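You operate a simulated robot arm through the tools that you are given. There is no shell and no other tool.

You are at the controls of a simulated two-armed robot. One attempt, no reset.

Task
Dry the cast on the teal board in the airing box.
Fine: tray shut, vent open, fan on till the green lamp lights, then fan off; the cast stays in; leave the other cast.

The check looks at the end state, three seconds after you hand in, the way a careful person would. Anything else that was tipped, shoved, dropped, spilled or broken makes it a failure.

Robot
Two 7-joint arms with two-finger parallel grippers on one trunk that stands fixed in place. Base frame: the origin is at the foot of the trunk, x ahead of it, y to its left, z up; the work surface is at about z = 0.95. Units: m, degrees, N and s.
The left shoulder is at [0.07, 0.187, 1.315], the right one opposite. With the tool pointing down near the work surface each hand reaches from about 0.3 to 0.8 m from the base axis, measured 20 degrees to its own side. Payload 3.91 kg a hand.
The TCP of each hand is the grasp point between the finger pads, 0.03 m short of the fingertips. In the tool frame z runs along the fingers and y along their closing line. The gripper opens to 0.11 m. The fingers are 0.02 m wide and 0.01 m thick; the gripper's body (0.048 by 0.112 m) begins 0.055 m behind the TCP.
Orientation is that of the tool frame in the base frame, as a unit quaternion [x, y, z, w]. With the fingers straight down and closing along the base's y, the tool's x points along the base's -x, its y along +y and its z along -z.

Tools
- The arms move only by the tool play_rows. It takes "left_rows", "right_rows" or both (then of equal length, played together; a hand with none holds still); each is a list of rows, each an object of numbers (a shift or turn left out is 0, a gripper value left out holds the last): "tx", "ty", "tz": the shift along the tool's x, y, z in m; "ax", "ay", "az": the turn, a rotation vector about the tool's x, y, z in degrees. In form: [{"tx": .., "ty": .., "tz": .., "ax": .., "ay": .., "az": ..}, ...]. A call has 1 to 20 rows; each row is the pose to reach, as a shift and turn from the pose commanded when the call began, along the tool's axes at that moment. "left_fingers" and "right_fingers" are, for a hand that has rows, the gripper command, from -1 (fully open) to 1 (shut), values between in proportion, set as the call begins (left out, the last holds). Rows are played at 5 a second. More than 0.05 m and 8.6 degrees between two rows, or a gripper value outside its range, and nothing of the call is played. A pose out of reach is approached as far as the arm can. The call stops where the force on the tool passes 40 N (or 10 N more than at its start, if that is more) or the arm is blocked; 0.2 s more then pass. The fingers move at their own pace (about 0.072 m/s each) and stop on an object; they squeeze with about 24 N. The grip force told is the motor's: it shows also when the fingers shut on nothing. Time passes only in rows, and 0.2 s behind the last, so rows that repeat a pose let the fingers close. The reply holds the time, the measured pose of the TCP, the force on the tool along the base axes, the opening and the grip force, in the units named above and with some noise, with the torque about the TCP (base axes, N m) and any sound that the robot's microphone picked up.
- Cameras (640 x 400 px; columns grow to the right, rows downward): "scene" is now at [0.1309, -0.0354, 1.5437]; the picture's right is [-0.40, -0.91, -0.00], its down [-0.53, 0.23, -0.82] and it looks along [0.75, -0.33, -0.58] (base axes); focal length 288 px, centre (320, 200). "left" rides on the left gripper at [0.072, -0.017, -0.103] in its tool frame; the picture's right is [0.23, 0.97, 0.00], its down [-0.76, 0.18, -0.62] and it looks along [-0.61, 0.14, 0.78] (tool axes); focal length 222 px, centre (320, 200). "right" rides on the right gripper at [0.072, 0.017, -0.103] in its tool frame; the picture's right is [-0.23, 0.97, 0.00], its down [-0.76, -0.18, -0.62] and it looks along [-0.61, -0.14, 0.78] (tool axes); focal length 222 px, centre (320, 200). There is no depth. A picture from a camera that has moved, and an enlarged one, comes with that camera's place and axes in the base frame and with its lens.
- capture(camera): a new picture of that camera. No time passes.
- move_column(by): slides the trunk up (or, below 0, down) by that many m; the arms and the scene camera ride with it, the base frame stays. It gives what a move gives, with no picture.
- aim_head(pan, tilt): turns the head with the scene camera to pan (to the left, within 86 degrees either way) and tilt (down, from -29 to 69), counted from straight ahead of the robot. It gives what a move gives.
- zoom(camera, box): a new picture of the part [left, top, right, bottom] of that camera's present view, enlarged. No time passes.
- hand_in(): hands the job in; it is judged then, once.

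Places have to be worked out from the pictures, the camera data and where the tool is seen. Open the grippers and draw the arms clear of the work before you hand the job in, unless the task says otherwise.

The tools are called as name(argument=value, ...) on one line, values as JSON. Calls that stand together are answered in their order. play_rows: Moves the arms, as the interface text tells. Its arguments: {"type":"object","properties":{"left_rows":{"type":"array","items":{"type":"object","properties":{"tx":{"type":"number"},"ty":{"type":"number"},"tz":{"type":"number"},"ax":{"type":"number"},"ay":{"type":"number"},"az":{"type":"number"}}}},"left_fingers":{"type":"number"},"right_rows":{"type":"array","items":{"type":"object","properties":{"tx":{"type":"number"},"ty":{"type":"number"},"tz":{"type":"number"},"ax":{"type":"number"},"ay":{"type":"number"},"az":{"type":"number"}}}},"right_fingers":{"type":"number"}},"required":[]} The other tools are called the same way: move_column (by) slides the trunk up or down; aim_head (pan, tilt) turns the head that bears the scene camera; capture (camera) takes a picture; zoom (camera, box) takes an enlarged picture of a part of a camera's view; hand_in () hands the job in.

At the start:

```text
t: 0.0
left_tool_pos: [0.4576, -0.0225, 1.2713]
left_tcp_rot: [-0.001, 1.0, 0.0, 0.0]
left_ft_force: [-0.2, -0.4, 0.6]
left_wrist_torque: [0.01, 0.04, 0.02]
left_grip_width: 0.1101
left_grip_force: 0.0
right_tool_pos: [0.3378, -0.5271, 1.2708]
right_tcp_rot: [0.0, 1.0, 0.0, 0.0]
right_ft_force: [-0.6, 0.1, 0.1]
right_wrist_torque: [-0.02, 0.03, -0.01]
right_grip_width: 0.1098
right_grip_force: 0.0
trunk travel left (down, up): [-0.825, 0.115]
head pan, tilt: [-23.8, 35.3]
```

scene: 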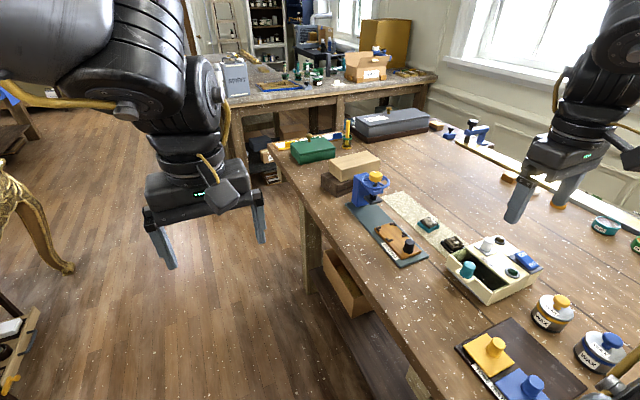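
right: 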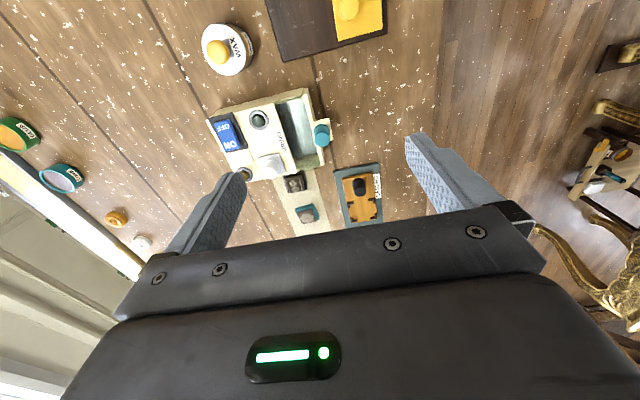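
left: 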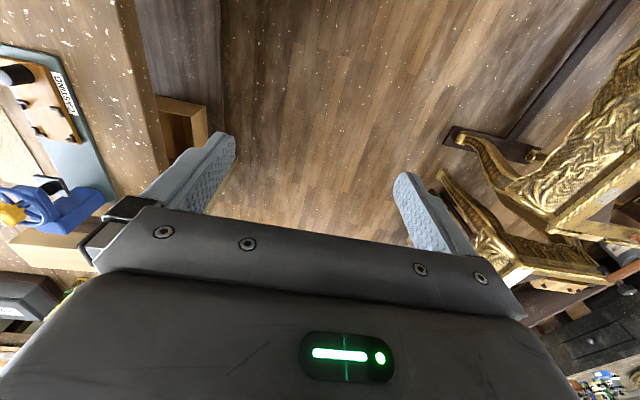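

The scene shows a cream box with an open tray at centre, a blue switch, and several boards with casts. I zoom in for detail.

zoom(camera="scene", box=[340, 160, 560, 300])

zoom(camera="scene", box=[420, 220, 640, 400])

zoom(camera="right", box=[180, 60, 420, 240])

```text
2.86 times, centred on (450, 230) of scene
camera zoom: at [0.1309, -0.0354, 1.5437], right [-0.4, -0.91, 0.0], down [-0.53, 0.23, -0.82], along [0.75, -0.33, -0.58], focal length 823 px, centre (-51, 114)
```

zoom: 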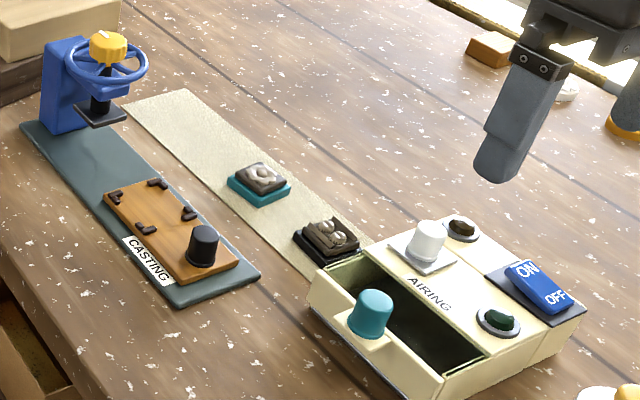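

```text
2.22 times, centred on (530, 310) of scene
camera zoom: at [0.1309, -0.0354, 1.5437], right [-0.4, -0.91, 0.0], down [-0.53, 0.23, -0.82], along [0.75, -0.33, -0.58], focal length 640 px, centre (-147, -44)
```

zoom: 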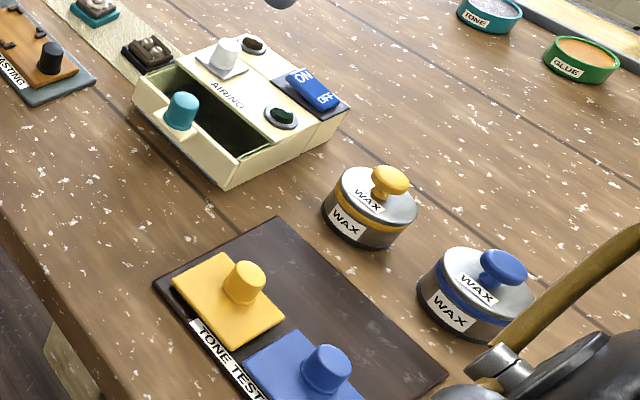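

```text
2.22 times, centred on (300, 150) of right
camera zoom: at [0.2677, -0.5096, 1.3741], right [0.23, 0.97, 0.0], down [0.76, -0.18, 0.62], along [0.61, -0.14, -0.78], focal length 494 px, centre (364, 311)
```

zoom: 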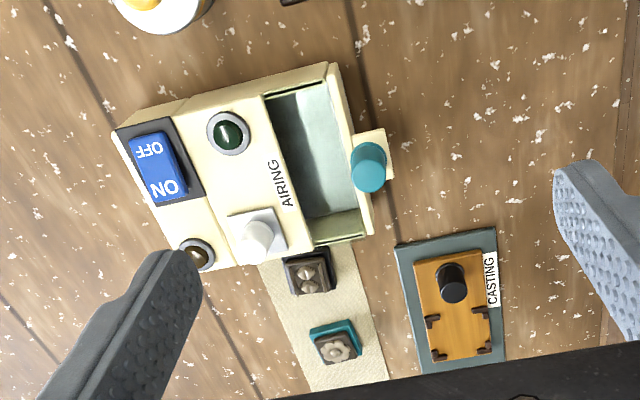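

I want a closer look at the vent knob, the two ringed fittings, and the casts.

zoom(camera="scene", box=[440, 225, 550, 310])

zoom(camera="scene", box=[405, 205, 485, 265])

zoom(camera="right", box=[205, 80, 335, 190])

zoom(camera="right", box=[270, 160, 340, 215])

```text
4.71 times, centred on (495, 268) of scene
camera zoom: at [0.1309, -0.0354, 1.5437], right [-0.4, -0.91, 0.0], down [-0.53, 0.23, -0.82], along [0.75, -0.33, -0.58], focal length 1355 px, centre (-504, -118)
```

zoom: 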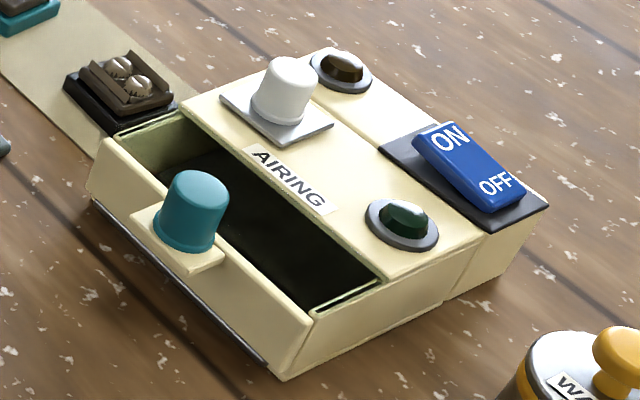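

```text
6.67 times, centred on (445, 235) of scene
camera zoom: at [0.1309, -0.0354, 1.5437], right [-0.4, -0.91, 0.0], down [-0.53, 0.23, -0.82], along [0.75, -0.33, -0.58], focal length 1920 px, centre (-513, -33)
```

zoom: 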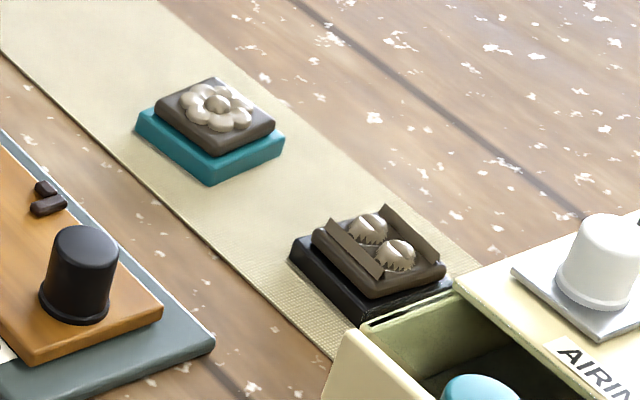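

```text
3.64 times, centred on (270, 135) of right
camera zoom: at [0.2677, -0.5096, 1.3741], right [0.23, 0.97, 0.0], down [0.76, -0.18, 0.62], along [0.61, -0.14, -0.78], focal length 808 px, centre (502, 436)
```

zoom: 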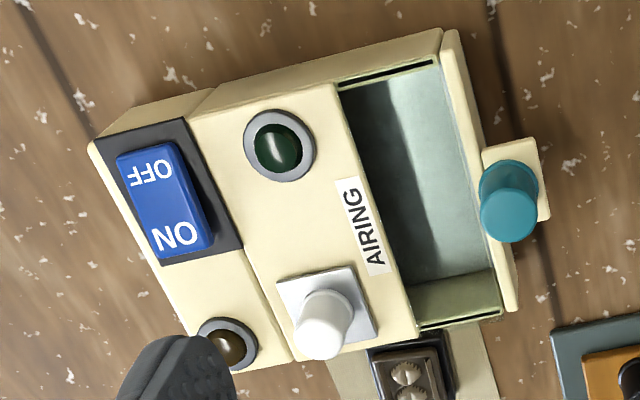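

```text
7.27 times, centred on (305, 188) of right
camera zoom: at [0.2677, -0.5096, 1.3741], right [0.23, 0.97, 0.0], down [0.76, -0.18, 0.62], along [0.61, -0.14, -0.78], focal length 1615 px, centre (429, 291)
```

zoom: 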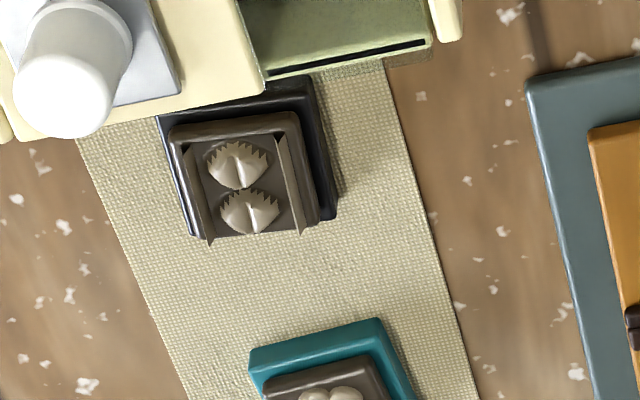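

The geometry from both cameras agrees: box axis-aligned, tray opening toward +y with front at y≈-0.553, x 0.345–0.475. I zoom further on the tray opening and the teal cast to judge whether it fits.

zoom(camera="right", box=[260, 80, 340, 130])

zoom(camera="right", box=[260, 125, 340, 175])

zoom(camera="right", box=[265, 185, 345, 235])

zoom(camera="scene", box=[415, 210, 455, 235])

```text
8.00 times, centred on (300, 105) of right
camera zoom: at [0.2677, -0.5096, 1.3741], right [0.23, 0.97, 0.0], down [0.76, -0.18, 0.62], along [0.61, -0.14, -0.78], focal length 1777 px, centre (480, 960)
```

zoom: 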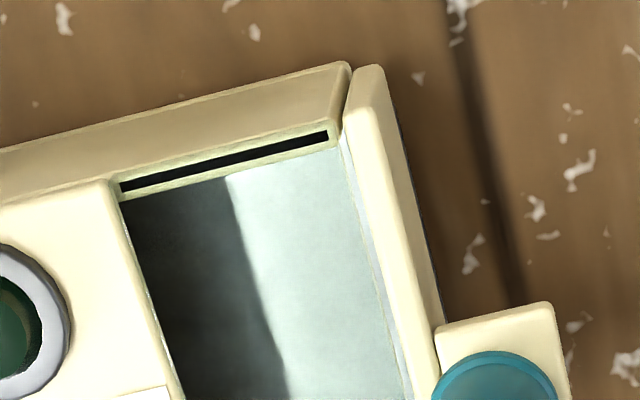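

```text
8.00 times, centred on (300, 150) of right
camera zoom: at [0.2677, -0.5096, 1.3741], right [0.23, 0.97, 0.0], down [0.76, -0.18, 0.62], along [0.61, -0.14, -0.78], focal length 1777 px, centre (480, 600)
```

zoom: 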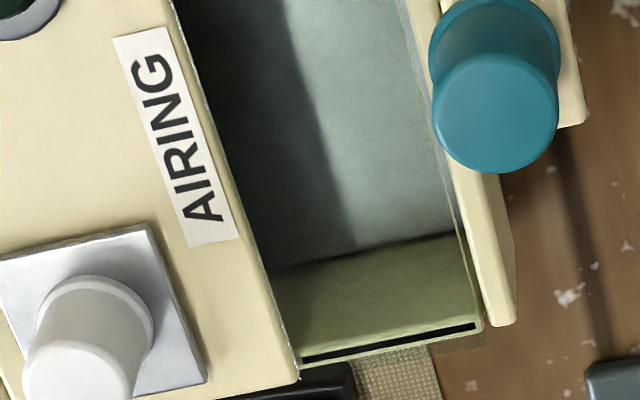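

```text
8.00 times, centred on (305, 210) of right
camera zoom: at [0.2677, -0.5096, 1.3741], right [0.23, 0.97, 0.0], down [0.76, -0.18, 0.62], along [0.61, -0.14, -0.78], focal length 1777 px, centre (440, 120)
```

zoom: 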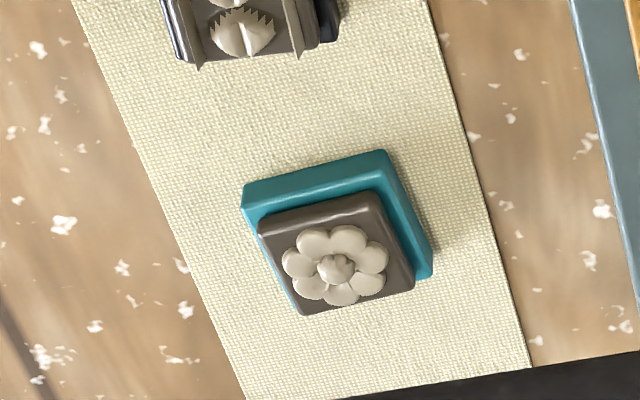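

```text
16.00 times, centred on (435, 222) of scene
camera zoom: at [0.1309, -0.0354, 1.5437], right [-0.4, -0.91, 0.0], down [-0.53, 0.23, -0.82], along [0.75, -0.33, -0.58], focal length 4607 px, centre (-1520, -160)
```

zoom: 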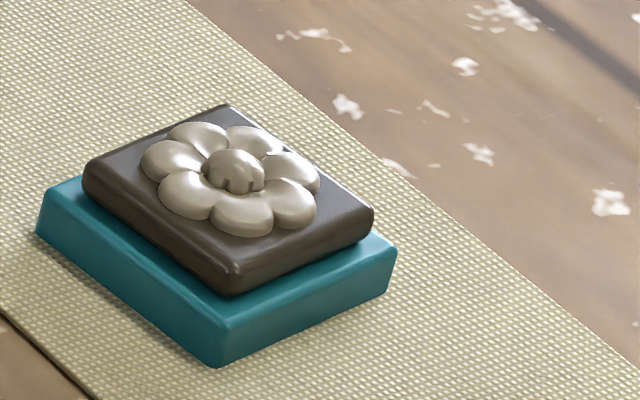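

The teal board is about 0.045 m square at (0.627,-0.627), and the tray opening is only about 0.043 m, so I expect to pull the tray out a bit more. I rotate the right hand 90° (closing along base x) over the teal knob for a look.

play_rows(right_rows=[{"az": 8, "tx": -0.007}, {"az": 16, "tx": -0.014}, {"az": 24, "tx": -0.021}, {"az": 32, "tx": -0.028}, {"az": 40, "tx": -0.035, "ty": -0.005}, {"az": 48, "tx": -0.042, "ty": -0.008, "tz": 0.01}, {"az": 56, "tx": -0.05, "ty": -0.01, "tz": 0.02}, {"az": 64, "tx": -0.058, "ty": -0.01, "tz": 0.03}, {"az": 72, "tx": -0.065, "ty": -0.01, "tz": 0.04}, {"az": 80, "tx": -0.07, "ty": -0.01, "tz": 0.05}, {"az": 88, "tx": -0.072, "ty": -0.01, "tz": 0.06}, {"az": 90, "tx": -0.072, "ty": -0.01, "tz": 0.07}])

capture(camera="right")

capture(camera="scene")

```text
t: 2.6
left_tool_pos: [0.4509, -0.0291, 1.2742]
left_tcp_rot: [0.001, 1.0, 0.002, 0.002]
left_ft_force: [-0.7, 0.2, 0.9]
left_wrist_torque: [-0.01, -0.07, -0.01]
left_grip_width: 0.11
left_grip_force: 0.1
right_tool_pos: [0.4357, -0.6826, 1.2004]
right_tcp_rot: [0.7, 0.714, 0.005, -0.003]
right_ft_force: [-0.8, 0.5, 0.0]
right_wrist_torque: [0.01, -0.03, -0.05]
right_grip_width: 0.1101
right_grip_force: 0.0
right hand out of reach, approached as far as the arm can: row 7, 8, 9, 10, 11, 12
trunk travel left (down, up): [-0.825, 0.115]
head pan, tilt: [-23.8, 35.3]
```

```text
taken
camera right: at [0.4536, -0.6109, 1.3045], right [0.98, -0.21, 0.0], down [-0.17, -0.77, 0.62], along [-0.13, -0.6, -0.79], focal length 222 px, centre (320, 200)
```

right: 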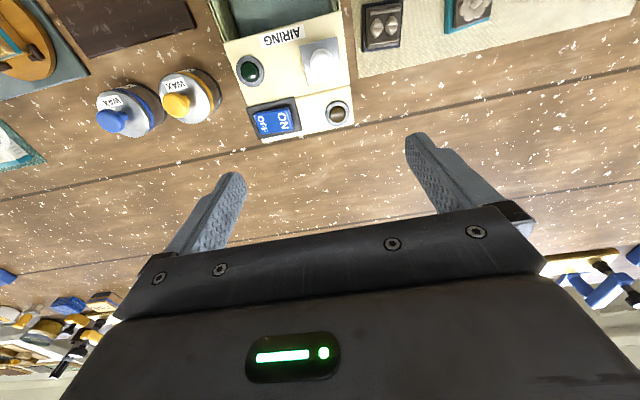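

```text
taken
camera scene: at [0.1242, -0.0414, 1.5442], right [-0.41, -0.91, -0.01], down [-0.52, 0.24, -0.82], along [0.75, -0.33, -0.58], focal length 288 px, centre (320, 200)
```

scene: 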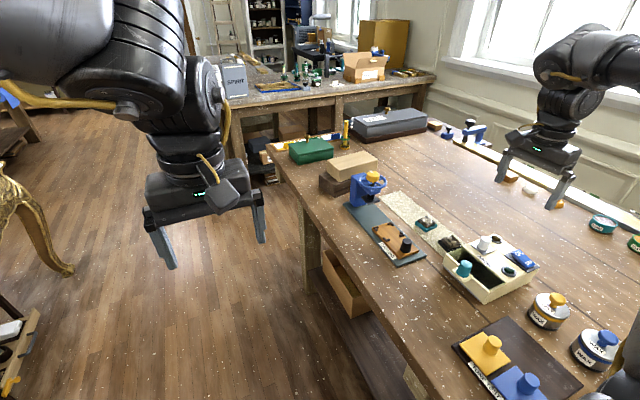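

The +90° yaw was out of reach and the hand drifted to (0.436,-0.683). I turn back to the original yaw and come back near the knob, clear above everything.

play_rows(right_rows=[{"az": -8}, {"az": -16}, {"az": -24}, {"az": -32, "tx": 0.02}, {"az": -40, "tx": 0.04}, {"az": -48, "tx": 0.06}, {"az": -56, "tx": 0.08}, {"az": -64, "tx": 0.1}, {"az": -72, "tx": 0.12}, {"az": -80, "tx": 0.13}, {"az": -88, "tx": 0.13, "ty": -0.02}, {"az": -90, "tx": 0.13, "ty": -0.03}, {"az": -90, "tx": 0.13, "ty": -0.03}])

```text
t: 5.4
left_tool_pos: [0.4563, -0.0216, 1.2715]
left_tcp_rot: [-0.001, 1.0, -0.001, -0.001]
left_ft_force: [0.3, 0.0, -0.2]
left_wrist_torque: [0.0, 0.04, -0.03]
left_grip_width: 0.1098
left_grip_force: 0.1
right_tool_pos: [0.4124, -0.5436, 1.2026]
right_tcp_rot: [0.0, 1.0, 0.0, 0.0]
right_ft_force: [0.3, -0.7, -0.6]
right_wrist_torque: [-0.01, 0.03, 0.01]
right_grip_width: 0.1096
right_grip_force: 0.1
trunk travel left (down, up): [-0.825, 0.115]
head pan, tilt: [-23.8, 35.3]
```

Back at (0.412,-0.544,1.203) with no issue. Now I try yawing the other way in place.

play_rows(right_rows=[{"az": -8}, {"az": -16}, {"az": -24}, {"az": -32}, {"az": -40}, {"az": -48}, {"az": -56}, {"az": -64}, {"az": -72}, {"az": -80}, {"az": -88}, {"az": -90}, {"az": -90}])

capture(camera="right")

```text
t: 8.2
left_tool_pos: [0.4565, -0.0219, 1.2714]
left_tcp_rot: [0.0, 1.0, 0.0, 0.0]
left_ft_force: [-0.3, -1.0, -0.5]
left_wrist_torque: [0.01, 0.02, -0.03]
left_grip_width: 0.11
left_grip_force: 0.1
right_tool_pos: [0.4112, -0.5436, 1.2017]
right_tcp_rot: [0.708, -0.706, 0.0, 0.0]
right_ft_force: [0.7, 0.7, -0.6]
right_wrist_torque: [0.01, -0.02, -0.01]
right_grip_width: 0.11
right_grip_force: 0.2
trunk travel left (down, up): [-0.825, 0.115]
head pan, tilt: [-23.8, 35.3]
```

```text
taken
camera right: at [0.3963, -0.6174, 1.3047], right [-0.97, 0.23, 0.0], down [0.18, 0.76, 0.62], along [0.14, 0.61, -0.78], focal length 222 px, centre (320, 200)
```

right: 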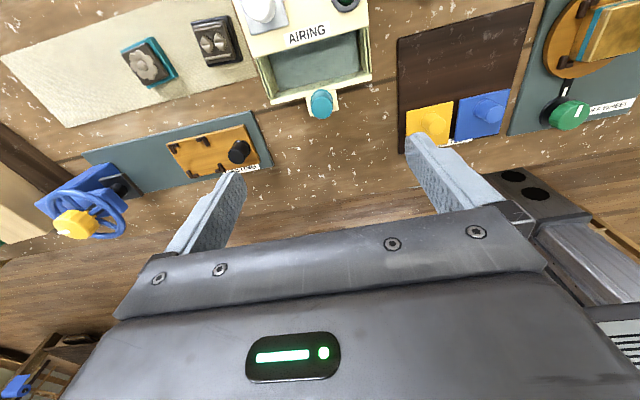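

Yaw -90° works here. I refine the teal knob position and the tray from this camera.

zoom(camera="right", box=[220, 0, 400, 125])

zoom(camera="scene", box=[440, 225, 550, 310])

```text
3.20 times, centred on (310, 62) of right
camera zoom: at [0.3963, -0.6174, 1.3047], right [-0.97, 0.23, 0.0], down [0.18, 0.76, 0.62], along [0.14, 0.61, -0.78], focal length 711 px, centre (352, 640)
```

zoom: 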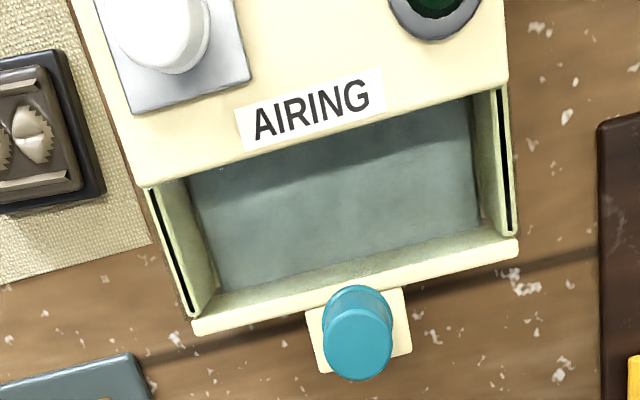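

```text
4.71 times, centred on (495, 268) of scene
camera zoom: at [0.131, -0.0354, 1.5437], right [-0.4, -0.91, 0.0], down [-0.53, 0.23, -0.82], along [0.75, -0.33, -0.58], focal length 1355 px, centre (-504, -118)
```

zoom: 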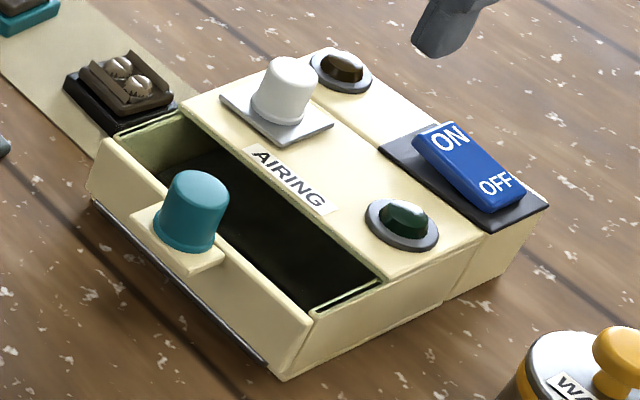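

The knob is at about (0.411,-0.539), top z≈1.033. I descend on it with the fingers half open, stopping with fingertips just above the ledge.

play_rows(right_rows=[{"tx": -0.0045, "tz": 0.04}, {"tx": -0.0045, "tz": 0.08}, {"tx": -0.0045, "tz": 0.11}, {"tx": -0.0045, "tz": 0.13}, {"tx": -0.0045, "tz": 0.145}, {"tx": -0.0045, "tz": 0.155}, {"tx": -0.0045, "tz": 0.162}, {"tx": -0.0045, "tz": 0.162}], right_fingers=0.0)

zoom(camera="scene", box=[440, 215, 560, 310])

capture(camera="right")

```text
t: 10.0
left_tool_pos: [0.4572, -0.0229, 1.2719]
left_tcp_rot: [0.001, 1.0, 0.0, 0.0]
left_ft_force: [-0.2, -0.5, -0.6]
left_wrist_torque: [-0.01, 0.02, 0.04]
left_grip_width: 0.1099
left_grip_force: 0.1
right_tool_pos: [0.411, -0.5396, 1.0422]
right_tcp_rot: [-0.706, 0.708, -0.001, 0.0]
right_ft_force: [0.5, 0.3, 0.0]
right_wrist_torque: [0.02, 0.03, -0.04]
right_grip_width: 0.055
right_grip_force: 0.0
trunk travel left (down, up): [-0.825, 0.115]
head pan, tilt: [-23.8, 35.3]
```

```text
4.21 times, centred on (500, 262) of scene
camera zoom: at [0.131, -0.0355, 1.5437], right [-0.4, -0.91, 0.0], down [-0.53, 0.23, -0.82], along [0.75, -0.33, -0.58], focal length 1212 px, centre (-438, -63)
```

zoom: 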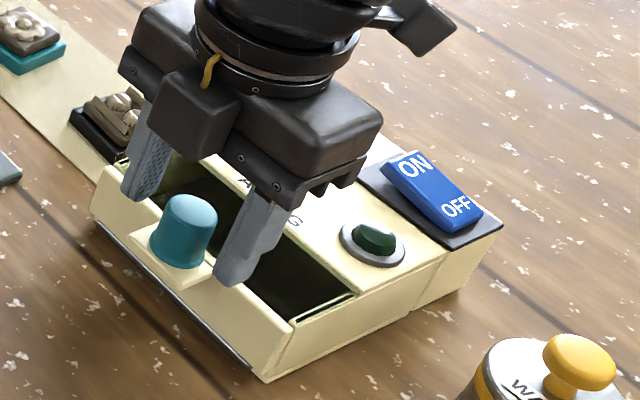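

```text
taken
camera right: at [0.3961, -0.6125, 1.1438], right [-0.97, 0.23, 0.0], down [0.18, 0.76, 0.62], along [0.14, 0.61, -0.78], focal length 222 px, centre (320, 200)
```

right: 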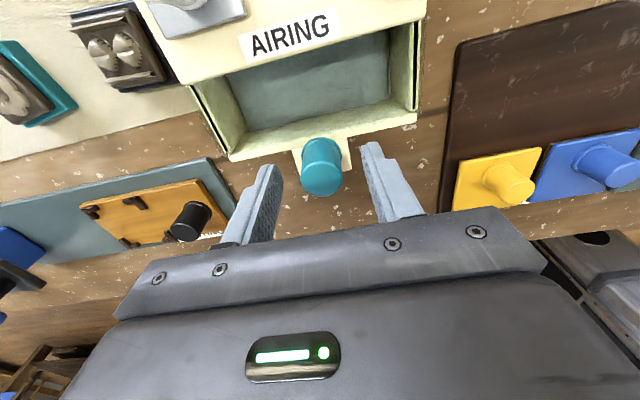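

Fingers straddle the knob. I lower 3 mm and close on it.

play_rows(right_rows=[{"tz": 0.003}, {"tz": 0.003}, {"tz": 0.003}, {"tz": 0.003}], right_fingers=1.0)

zoom(camera="scene", box=[440, 215, 560, 310])

```text
t: 11.0
left_tool_pos: [0.456, -0.022, 1.2721]
left_tcp_rot: [0.0, 1.0, 0.0, 0.0]
left_ft_force: [-0.8, 0.2, -0.6]
left_wrist_torque: [0.04, 0.0, 0.02]
left_grip_width: 0.1098
left_grip_force: 0.0
right_tool_pos: [0.4095, -0.5403, 1.0386]
right_tcp_rot: [0.707, -0.707, 0.0, 0.0]
right_ft_force: [-6.3, 0.7, -1.4]
right_wrist_torque: [-0.11, -0.35, -0.04]
right_grip_width: 0.0249
right_grip_force: 45.3
trunk travel left (down, up): [-0.825, 0.115]
head pan, tilt: [-23.8, 35.3]
```

```text
4.21 times, centred on (500, 262) of scene
camera zoom: at [0.1296, -0.0353, 1.5438], right [-0.4, -0.91, 0.0], down [-0.53, 0.23, -0.82], along [0.75, -0.33, -0.58], focal length 1212 px, centre (-438, -63)
```

zoom: 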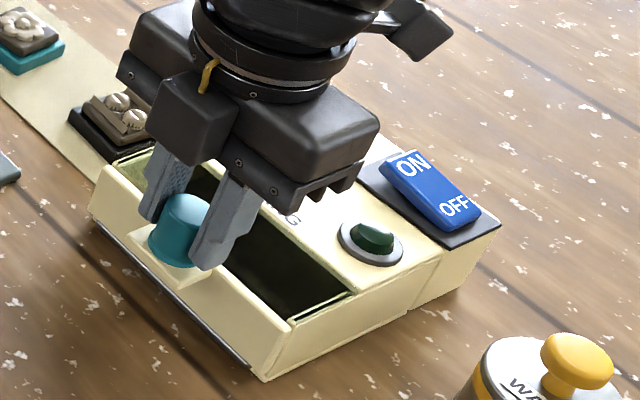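

Knob gripped (0.025 m). I ease the side load and pull the tray toward +y in small steps, watching the force.

play_rows(right_rows=[{"ty": 0.0015}, {"ty": 0.0015, "tx": -0.004}, {"ty": 0.0015, "tx": -0.008}, {"ty": 0.0015, "tx": -0.012}])

zoom(camera="scene", box=[440, 215, 560, 310])

```text
t: 12.0
left_tool_pos: [0.4566, -0.0222, 1.2735]
left_tcp_rot: [0.0, 1.0, 0.001, 0.0]
left_ft_force: [-0.4, -0.9, -1.1]
left_wrist_torque: [-0.03, 0.01, 0.01]
left_grip_width: 0.11
left_grip_force: 0.1
right_tool_pos: [0.4084, -0.5259, 1.038]
right_tcp_rot: [-0.707, 0.707, -0.001, 0.001]
right_ft_force: [0.2, -0.5, 7.0]
right_wrist_torque: [0.39, 0.68, -0.07]
right_grip_width: 0.0249
right_grip_force: 45.1
trunk travel left (down, up): [-0.825, 0.115]
head pan, tilt: [-23.8, 35.3]
```

```text
4.21 times, centred on (500, 262) of scene
camera zoom: at [0.1305, -0.0346, 1.5438], right [-0.4, -0.91, 0.0], down [-0.53, 0.23, -0.82], along [0.75, -0.33, -0.58], focal length 1212 px, centre (-438, -63)
```

zoom: 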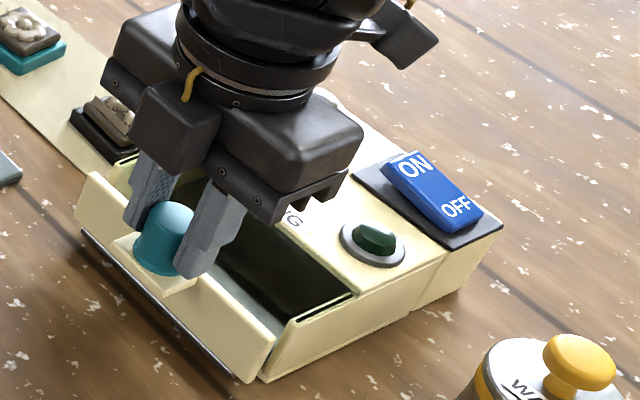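

The tray slides freely and the box stays put. I pull further, 25 mm more.

play_rows(right_rows=[{"tx": -0.004}, {"tx": -0.008}, {"tx": -0.012}, {"tx": -0.016}, {"tx": -0.02}, {"tx": -0.025}])

zoom(camera="scene", box=[440, 215, 560, 310])

```text
t: 13.4
left_tool_pos: [0.457, -0.0204, 1.272]
left_tcp_rot: [0.001, 1.0, 0.0, 0.0]
left_ft_force: [0.8, 0.1, -0.1]
left_wrist_torque: [-0.01, -0.01, 0.03]
left_grip_width: 0.11
left_grip_force: 0.0
right_tool_pos: [0.4102, -0.5028, 1.0376]
right_tcp_rot: [-0.707, 0.707, -0.001, 0.0]
right_ft_force: [4.3, -0.6, 17.5]
right_wrist_torque: [0.16, 0.54, 0.04]
right_grip_width: 0.0251
right_grip_force: 44.6
trunk travel left (down, up): [-0.825, 0.115]
head pan, tilt: [-23.8, 35.3]
```

```text
4.21 times, centred on (500, 262) of scene
camera zoom: at [0.1304, -0.0332, 1.5439], right [-0.4, -0.91, 0.0], down [-0.53, 0.23, -0.82], along [0.75, -0.33, -0.58], focal length 1212 px, centre (-438, -63)
```

zoom: 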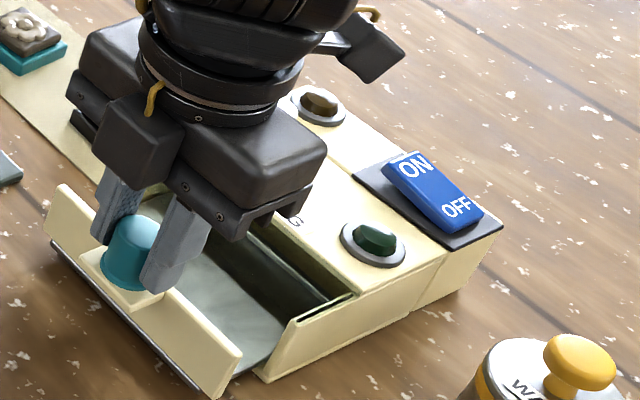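

The tray is out 38 mm more; the side walls stayed with the casing, which I want to inspect. I release the knob and rise to look.

play_rows(right_rows=[{"tz": -0.001}, {"tz": -0.001}, {"tz": -0.001}, {"tz": -0.02}, {"tz": -0.06}, {"tz": -0.1}, {"tz": -0.14}, {"tz": -0.16}], right_fingers=0.0)

capture(camera="right")

zoom(camera="scene", box=[440, 215, 560, 310])

```text
t: 15.2
left_tool_pos: [0.4562, -0.0233, 1.273]
left_tcp_rot: [0.001, 1.0, 0.0, 0.0]
left_ft_force: [0.1, 0.8, 0.5]
left_wrist_torque: [-0.02, 0.0, 0.01]
left_grip_width: 0.1097
left_grip_force: 0.0
right_tool_pos: [0.4082, -0.503, 1.1989]
right_tcp_rot: [0.707, -0.707, 0.0, 0.0]
right_ft_force: [-0.1, -1.2, 0.5]
right_wrist_torque: [-0.01, 0.0, 0.0]
right_grip_width: 0.055
right_grip_force: 0.0
trunk travel left (down, up): [-0.825, 0.115]
head pan, tilt: [-23.8, 35.3]
```

```text
taken
camera right: at [0.3941, -0.5753, 1.301], right [-0.97, 0.23, 0.0], down [0.18, 0.76, 0.62], along [0.14, 0.61, -0.78], focal length 222 px, centre (320, 200)
```

right: 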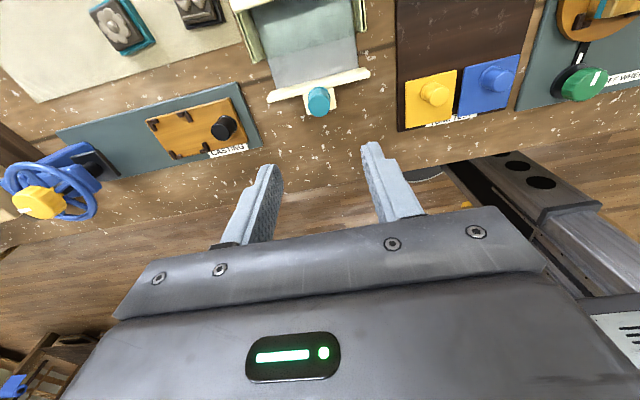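

```text
4.21 times, centred on (500, 262) of scene
camera zoom: at [0.1303, -0.0346, 1.5438], right [-0.4, -0.91, 0.0], down [-0.53, 0.23, -0.82], along [0.75, -0.33, -0.58], focal length 1212 px, centre (-438, -63)
```

zoom: 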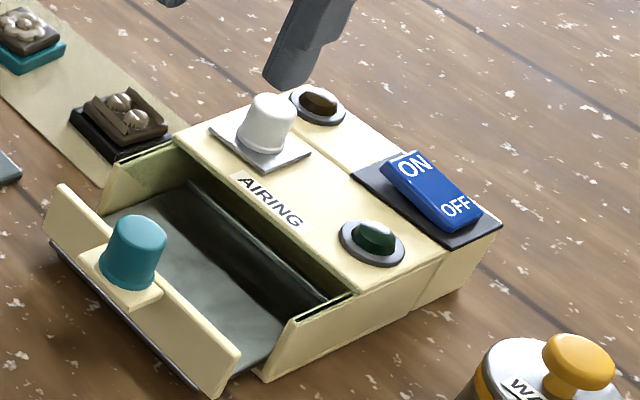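

I zoom tightly on the open tray to understand its floor, walls and back.

zoom(camera="right", box=[220, 0, 380, 120])

zoom(camera="scene", box=[448, 240, 528, 310])

```text
3.33 times, centred on (300, 60) of right
camera zoom: at [0.3941, -0.5753, 1.301], right [-0.97, 0.23, 0.0], down [0.18, 0.76, 0.62], along [0.14, 0.61, -0.78], focal length 740 px, centre (387, 667)
```

zoom: 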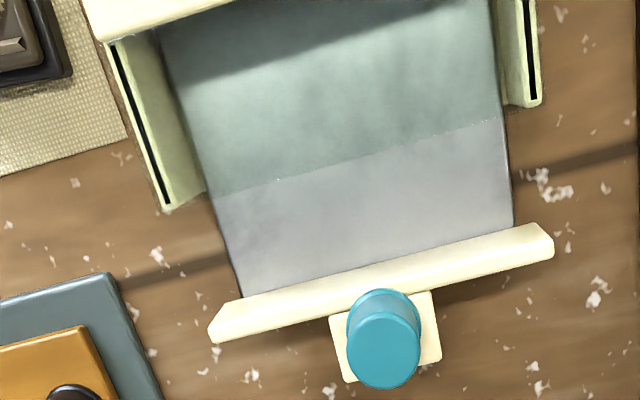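

```text
5.71 times, centred on (488, 275) of scene
camera zoom: at [0.1303, -0.0346, 1.5438], right [-0.4, -0.91, 0.0], down [-0.53, 0.23, -0.82], along [0.75, -0.33, -0.58], focal length 1646 px, centre (-640, -229)
```

zoom: 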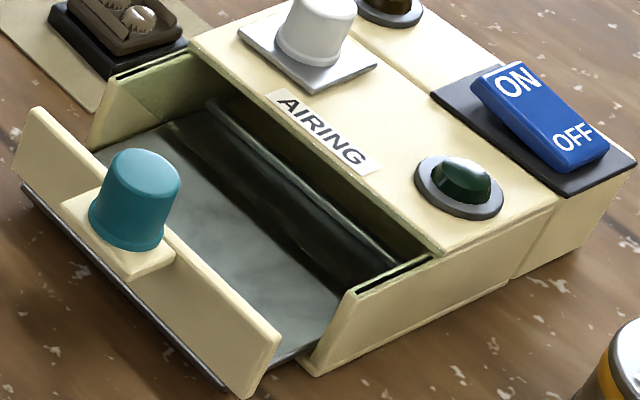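

The tray is a flat floor with a front wall, sliding between fixed side walls; it is now ~0.08 m open. Next I fly over to the teal cast at (0.627,-0.627), testing reach at height with a 5° trim.

play_rows(right_rows=[{"tx": 0.02, "ty": -0.035}, {"tx": 0.04, "ty": -0.07, "az": -1}, {"tx": 0.06, "ty": -0.105, "az": -2}, {"tx": 0.08, "ty": -0.14, "az": -3}, {"tx": 0.1, "ty": -0.175, "az": -4}, {"tx": 0.115, "ty": -0.2, "az": -5, "tz": 0.01}, {"tx": 0.124, "ty": -0.219, "az": -5, "tz": 0.03}, {"tx": 0.124, "ty": -0.219, "az": -5, "tz": 0.05}, {"tx": 0.124, "ty": -0.219, "az": -5, "tz": 0.05}], right_fingers=0.3)

capture(camera="right")

capture(camera="scene")

```text
t: 17.2
left_tool_pos: [0.4562, -0.0232, 1.2709]
left_tcp_rot: [0.0, 1.0, 0.0, 0.0]
left_ft_force: [0.0, -0.9, -0.9]
left_wrist_torque: [-0.06, 0.01, -0.01]
left_grip_width: 0.1098
left_grip_force: 0.1
right_tool_pos: [0.6082, -0.6316, 1.1403]
right_tcp_rot: [0.738, -0.675, 0.001, -0.002]
right_ft_force: [-0.3, 0.4, 0.1]
right_wrist_torque: [-0.01, 0.05, -0.02]
right_grip_width: 0.0384
right_grip_force: 0.0
right hand out of reach, approached as far as the arm can: row 6, 7, 8, 9
trunk travel left (down, up): [-0.825, 0.115]
head pan, tilt: [-23.8, 35.3]
```

```text
taken
camera right: at [0.5989, -0.7047, 1.2426], right [-0.99, 0.14, 0.0], down [0.11, 0.77, 0.62], along [0.09, 0.62, -0.78], focal length 222 px, centre (320, 200)
```

right: 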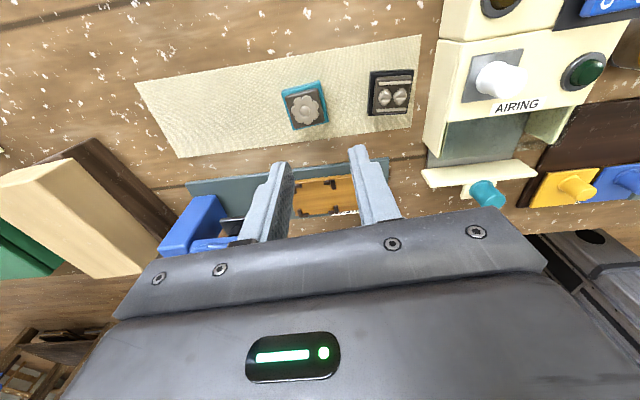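

```text
taken
camera scene: at [0.1309, -0.0356, 1.5437], right [-0.4, -0.91, 0.0], down [-0.53, 0.23, -0.82], along [0.75, -0.33, -0.58], focal length 288 px, centre (320, 200)
```

scene: 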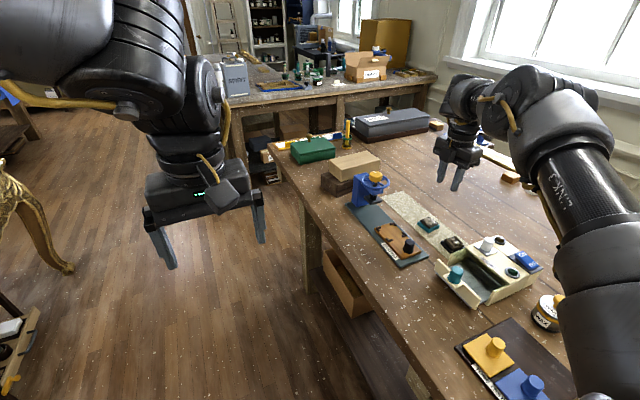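

The reach falls about 2 cm short at this yaw (x 0.608). I turn the wrist back by 90° so it closes along the board's y edges, then test the reach again.

play_rows(right_rows=[{"az": 8}, {"az": 16}, {"az": 24}, {"az": 32}, {"az": 40}, {"az": 48}, {"az": 56}, {"az": 64}, {"az": 72}, {"az": 80}, {"az": 88}, {"az": 90}, {"az": 90}], right_fingers=-0.3)

```text
t: 20.0
left_tool_pos: [0.4565, -0.0221, 1.2725]
left_tcp_rot: [0.001, 1.0, -0.001, 0.0]
left_ft_force: [0.5, -0.1, -0.4]
left_wrist_torque: [0.0, 0.02, -0.04]
left_grip_width: 0.1102
left_grip_force: 0.0
right_tool_pos: [0.6078, -0.631, 1.1401]
right_tcp_rot: [-0.042, 0.999, 0.001, 0.002]
right_ft_force: [-0.1, 0.0, -0.7]
right_wrist_torque: [0.05, 0.03, 0.02]
right_grip_width: 0.0716
right_grip_force: 0.0
trunk travel left (down, up): [-0.825, 0.115]
head pan, tilt: [-23.8, 35.3]
```

Yaw is fine now. I try the remaining 19 mm outward while lowering to z≈1.06.

play_rows(right_rows=[{"tz": 0.03}, {"tz": 0.06, "tx": -0.005}, {"tz": 0.08, "tx": -0.01, "ty": 0.002}, {"tz": 0.08, "tx": -0.015, "ty": 0.0024}, {"tz": 0.08, "tx": -0.0193, "ty": 0.0024}, {"tz": 0.08, "tx": -0.0193, "ty": 0.0024}])

capture(camera="right")

zoom(camera="scene", box=[390, 170, 510, 260])

```text
t: 21.4
left_tool_pos: [0.4569, -0.0229, 1.2724]
left_tcp_rot: [0.0, 1.0, 0.001, -0.001]
left_ft_force: [-0.1, 0.3, -0.2]
left_wrist_torque: [0.02, 0.02, 0.01]
left_grip_width: 0.11
left_grip_force: 0.1
right_tool_pos: [0.5989, -0.6183, 1.0729]
right_tcp_rot: [-0.044, 0.999, 0.0, 0.001]
right_ft_force: [0.0, -0.6, 1.0]
right_wrist_torque: [0.0, 0.02, 0.02]
right_grip_width: 0.0715
right_grip_force: 0.0
right hand out of reach, approached as far as the arm can: row 2, 3, 4, 5, 6
trunk travel left (down, up): [-0.825, 0.115]
head pan, tilt: [-23.8, 35.3]
```

```text
taken
camera right: at [0.5277, -0.6066, 1.1751], right [0.14, 0.99, 0.0], down [0.77, -0.11, 0.62], along [0.62, -0.09, -0.78], focal length 222 px, centre (320, 200)
```

right: 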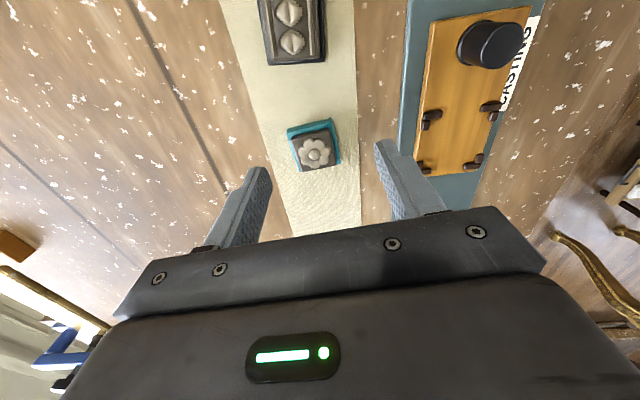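

```text
4.44 times, centred on (450, 215) of scene
camera zoom: at [0.131, -0.0351, 1.5437], right [-0.4, -0.91, 0.0], down [-0.53, 0.23, -0.82], along [0.75, -0.33, -0.58], focal length 1280 px, centre (-258, 133)
```

zoom: 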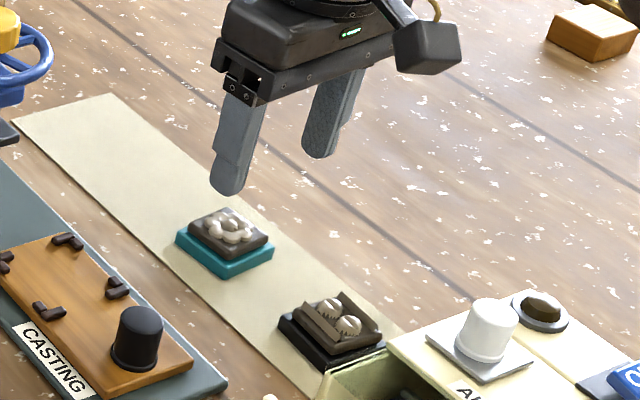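

Lower makes the reach worse (x 0.599 at z 1.073). I tilt the fingers outward about the closing axis, which brings the wrist back toward the robot, to gain the missing reach.

play_rows(right_rows=[{"ay": -5}, {"ay": -10}, {"ay": -15}, {"ay": -15, "tx": -0.01, "ty": -0.003}, {"ay": -15, "tx": -0.02, "ty": -0.006}, {"ay": -15, "tx": -0.028, "ty": -0.009}, {"ay": -15, "tx": -0.028, "ty": -0.009}])

capture(camera="right")

zoom(camera="scene", box=[390, 170, 510, 260])

```text
t: 23.0
left_tool_pos: [0.4563, -0.0218, 1.2716]
left_tcp_rot: [0.0, 1.0, 0.0, 0.0]
left_ft_force: [-0.2, 0.1, 0.0]
left_wrist_torque: [0.02, 0.0, -0.01]
left_grip_width: 0.11
left_grip_force: 0.0
right_tool_pos: [0.6291, -0.6236, 1.0723]
right_tcp_rot: [-0.044, 0.991, 0.007, 0.13]
right_ft_force: [-0.3, -0.5, 0.1]
right_wrist_torque: [0.0, -0.01, -0.02]
right_grip_width: 0.0714
right_grip_force: 0.0
trunk travel left (down, up): [-0.825, 0.115]
head pan, tilt: [-23.8, 35.3]
```

```text
taken
camera right: at [0.5319, -0.6164, 1.1536], right [0.13, 0.99, 0.06], down [0.59, -0.13, 0.8], along [0.8, -0.07, -0.6], focal length 222 px, centre (320, 200)
```

right: 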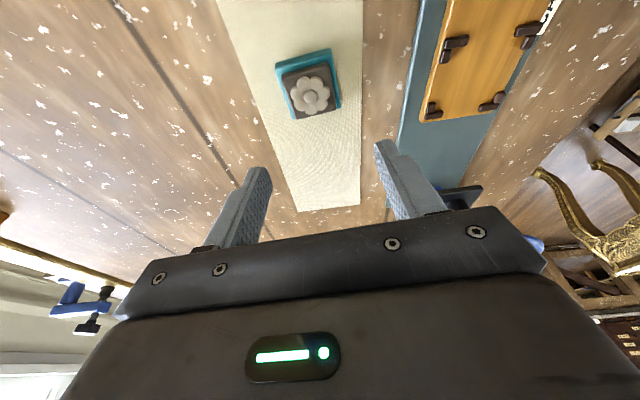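

```text
4.44 times, centred on (450, 215) of scene
camera zoom: at [0.131, -0.0354, 1.5437], right [-0.4, -0.91, 0.0], down [-0.53, 0.23, -0.82], along [0.75, -0.33, -0.58], focal length 1280 px, centre (-258, 133)
```

zoom: 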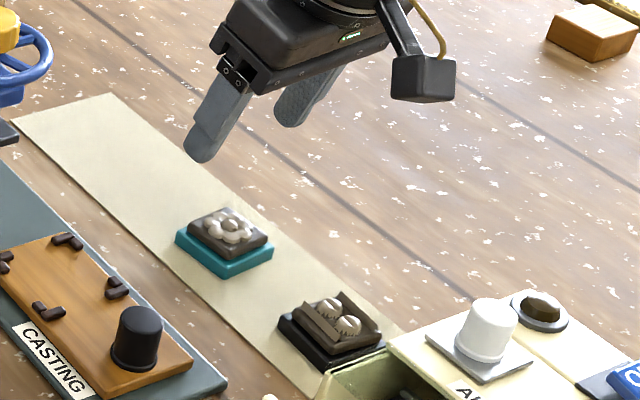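

Reach is now fine at (0.629,-0.624,1.072) with 15° tilt. I descend to z≈1.02 aligned on the board at (0.626,-0.627) and check again.

play_rows(right_rows=[{"tx": 0.008, "ty": -0.001, "tz": 0.016}, {"tx": 0.016, "ty": -0.002, "tz": 0.032}, {"tx": 0.0239, "ty": -0.0026, "tz": 0.0478}, {"tx": 0.0239, "ty": -0.0026, "tz": 0.0478}])

capture(camera="right")

zoom(camera="scene", box=[390, 185, 490, 260])

```text
t: 24.0
left_tool_pos: [0.4583, -0.0226, 1.2721]
left_tcp_rot: [0.0, 1.0, 0.0, 0.0]
left_ft_force: [0.0, 0.6, 0.0]
left_wrist_torque: [0.03, -0.01, 0.01]
left_grip_width: 0.1099
left_grip_force: 0.0
right_tool_pos: [0.6094, -0.6259, 1.031]
right_tcp_rot: [-0.043, 0.991, 0.006, 0.13]
right_ft_force: [0.0, 0.2, 0.3]
right_wrist_torque: [0.0, 0.01, -0.01]
right_grip_width: 0.0717
right_grip_force: 0.1
right hand out of reach, approached as far as the arm can: row 2, 3, 4
trunk travel left (down, up): [-0.825, 0.115]
head pan, tilt: [-23.8, 35.3]
```

```text
taken
camera right: at [0.5142, -0.6162, 1.1122], right [0.13, 0.99, 0.06], down [0.59, -0.13, 0.8], along [0.8, -0.07, -0.6], focal length 222 px, centre (320, 200)
```

right: 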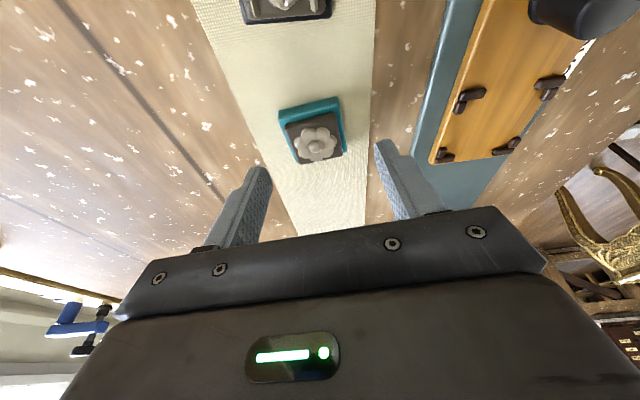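

```text
5.33 times, centred on (440, 222) of scene
camera zoom: at [0.1314, -0.0358, 1.5437], right [-0.4, -0.91, 0.0], down [-0.53, 0.23, -0.82], along [0.75, -0.33, -0.58], focal length 1536 px, centre (-320, 80)
```

zoom: 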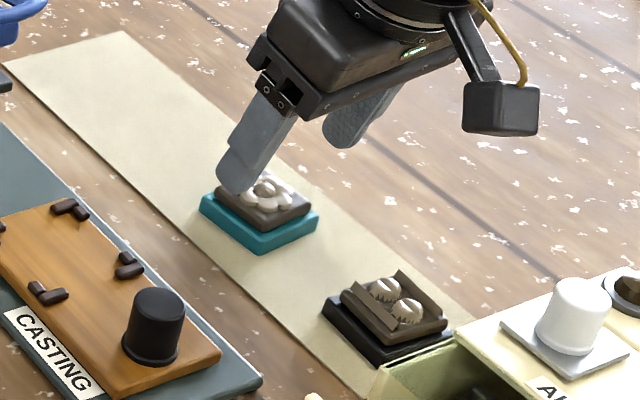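

The limit tightens as I go down, so the shoulder is too high. I raise the hand, trim the tilt to 10°, and will lower the trunk.

play_rows(right_rows=[{"tx": -0.005, "tz": -0.035}, {"tx": -0.01, "tz": -0.075, "ay": 2}, {"tx": -0.015, "tz": -0.115, "ay": 4}, {"tx": -0.02, "tz": -0.15, "ay": 5}, {"tx": -0.02, "tz": -0.16, "ay": 5}])

capture(camera="scene")

capture(camera="left")

```text
t: 25.2
left_tool_pos: [0.4562, -0.0235, 1.2725]
left_tcp_rot: [0.0, 1.0, 0.0, -0.001]
left_ft_force: [-0.3, 0.2, -0.1]
left_wrist_torque: [0.02, -0.02, 0.01]
left_grip_width: 0.1101
left_grip_force: 0.1
right_tool_pos: [0.5879, -0.6269, 1.1924]
right_tcp_rot: [-0.043, 0.995, 0.005, 0.087]
right_ft_force: [-1.0, 0.1, 0.6]
right_wrist_torque: [0.0, -0.01, 0.02]
right_grip_width: 0.0718
right_grip_force: 0.1
trunk travel left (down, up): [-0.825, 0.115]
head pan, tilt: [-23.8, 35.3]
```

```text
taken
camera scene: at [0.1305, -0.0354, 1.5437], right [-0.4, -0.91, 0.0], down [-0.53, 0.23, -0.82], along [0.75, -0.33, -0.58], focal length 288 px, centre (320, 200)
```

scene: 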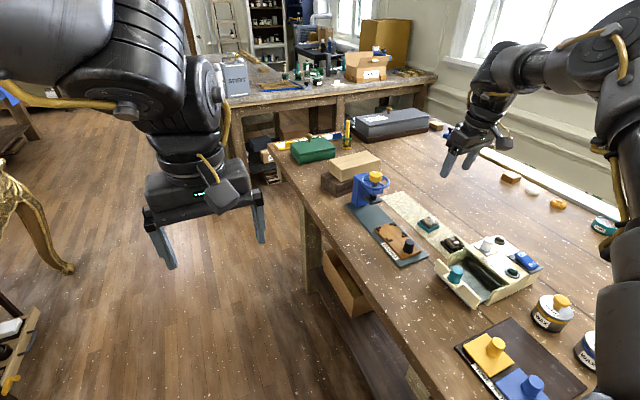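

```text
taken
camera left: at [0.3844, -0.0388, 1.376], right [-0.23, 0.97, 0.0], down [0.76, 0.18, 0.62], along [0.61, 0.14, -0.78], focal length 222 px, centre (320, 200)
```

left: 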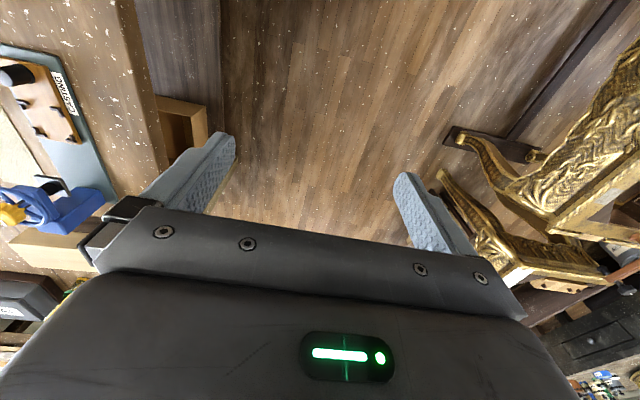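

The arm's elbow is well up and right, the left hand hangs over open floor, so there is room. I lower the trunk by 0.10 m.

move_column(by=-0.1)

capture(camera="scene")

```text
t: 26.5
left_tool_pos: [0.457, -0.0222, 1.1726]
left_tcp_rot: [0.0, 1.0, -0.001, 0.0]
left_ft_force: [0.2, -0.4, 0.7]
left_wrist_torque: [0.0, 0.0, 0.02]
left_grip_width: 0.1101
left_grip_force: 0.1
right_tool_pos: [0.5879, -0.6268, 1.0914]
right_tcp_rot: [-0.043, 0.995, 0.004, 0.086]
right_ft_force: [-0.4, 1.1, 0.2]
right_wrist_torque: [-0.01, 0.02, -0.01]
right_grip_width: 0.0714
right_grip_force: 0.1
trunk travel left (down, up): [-0.725, 0.215]
head pan, tilt: [-23.8, 35.3]
```

```text
taken
camera scene: at [0.1309, -0.0354, 1.4438], right [-0.4, -0.91, 0.0], down [-0.53, 0.23, -0.82], along [0.75, -0.33, -0.58], focal length 288 px, centre (320, 200)
```

scene: 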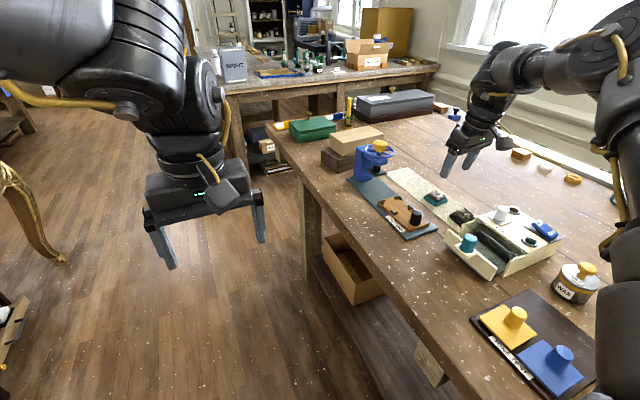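

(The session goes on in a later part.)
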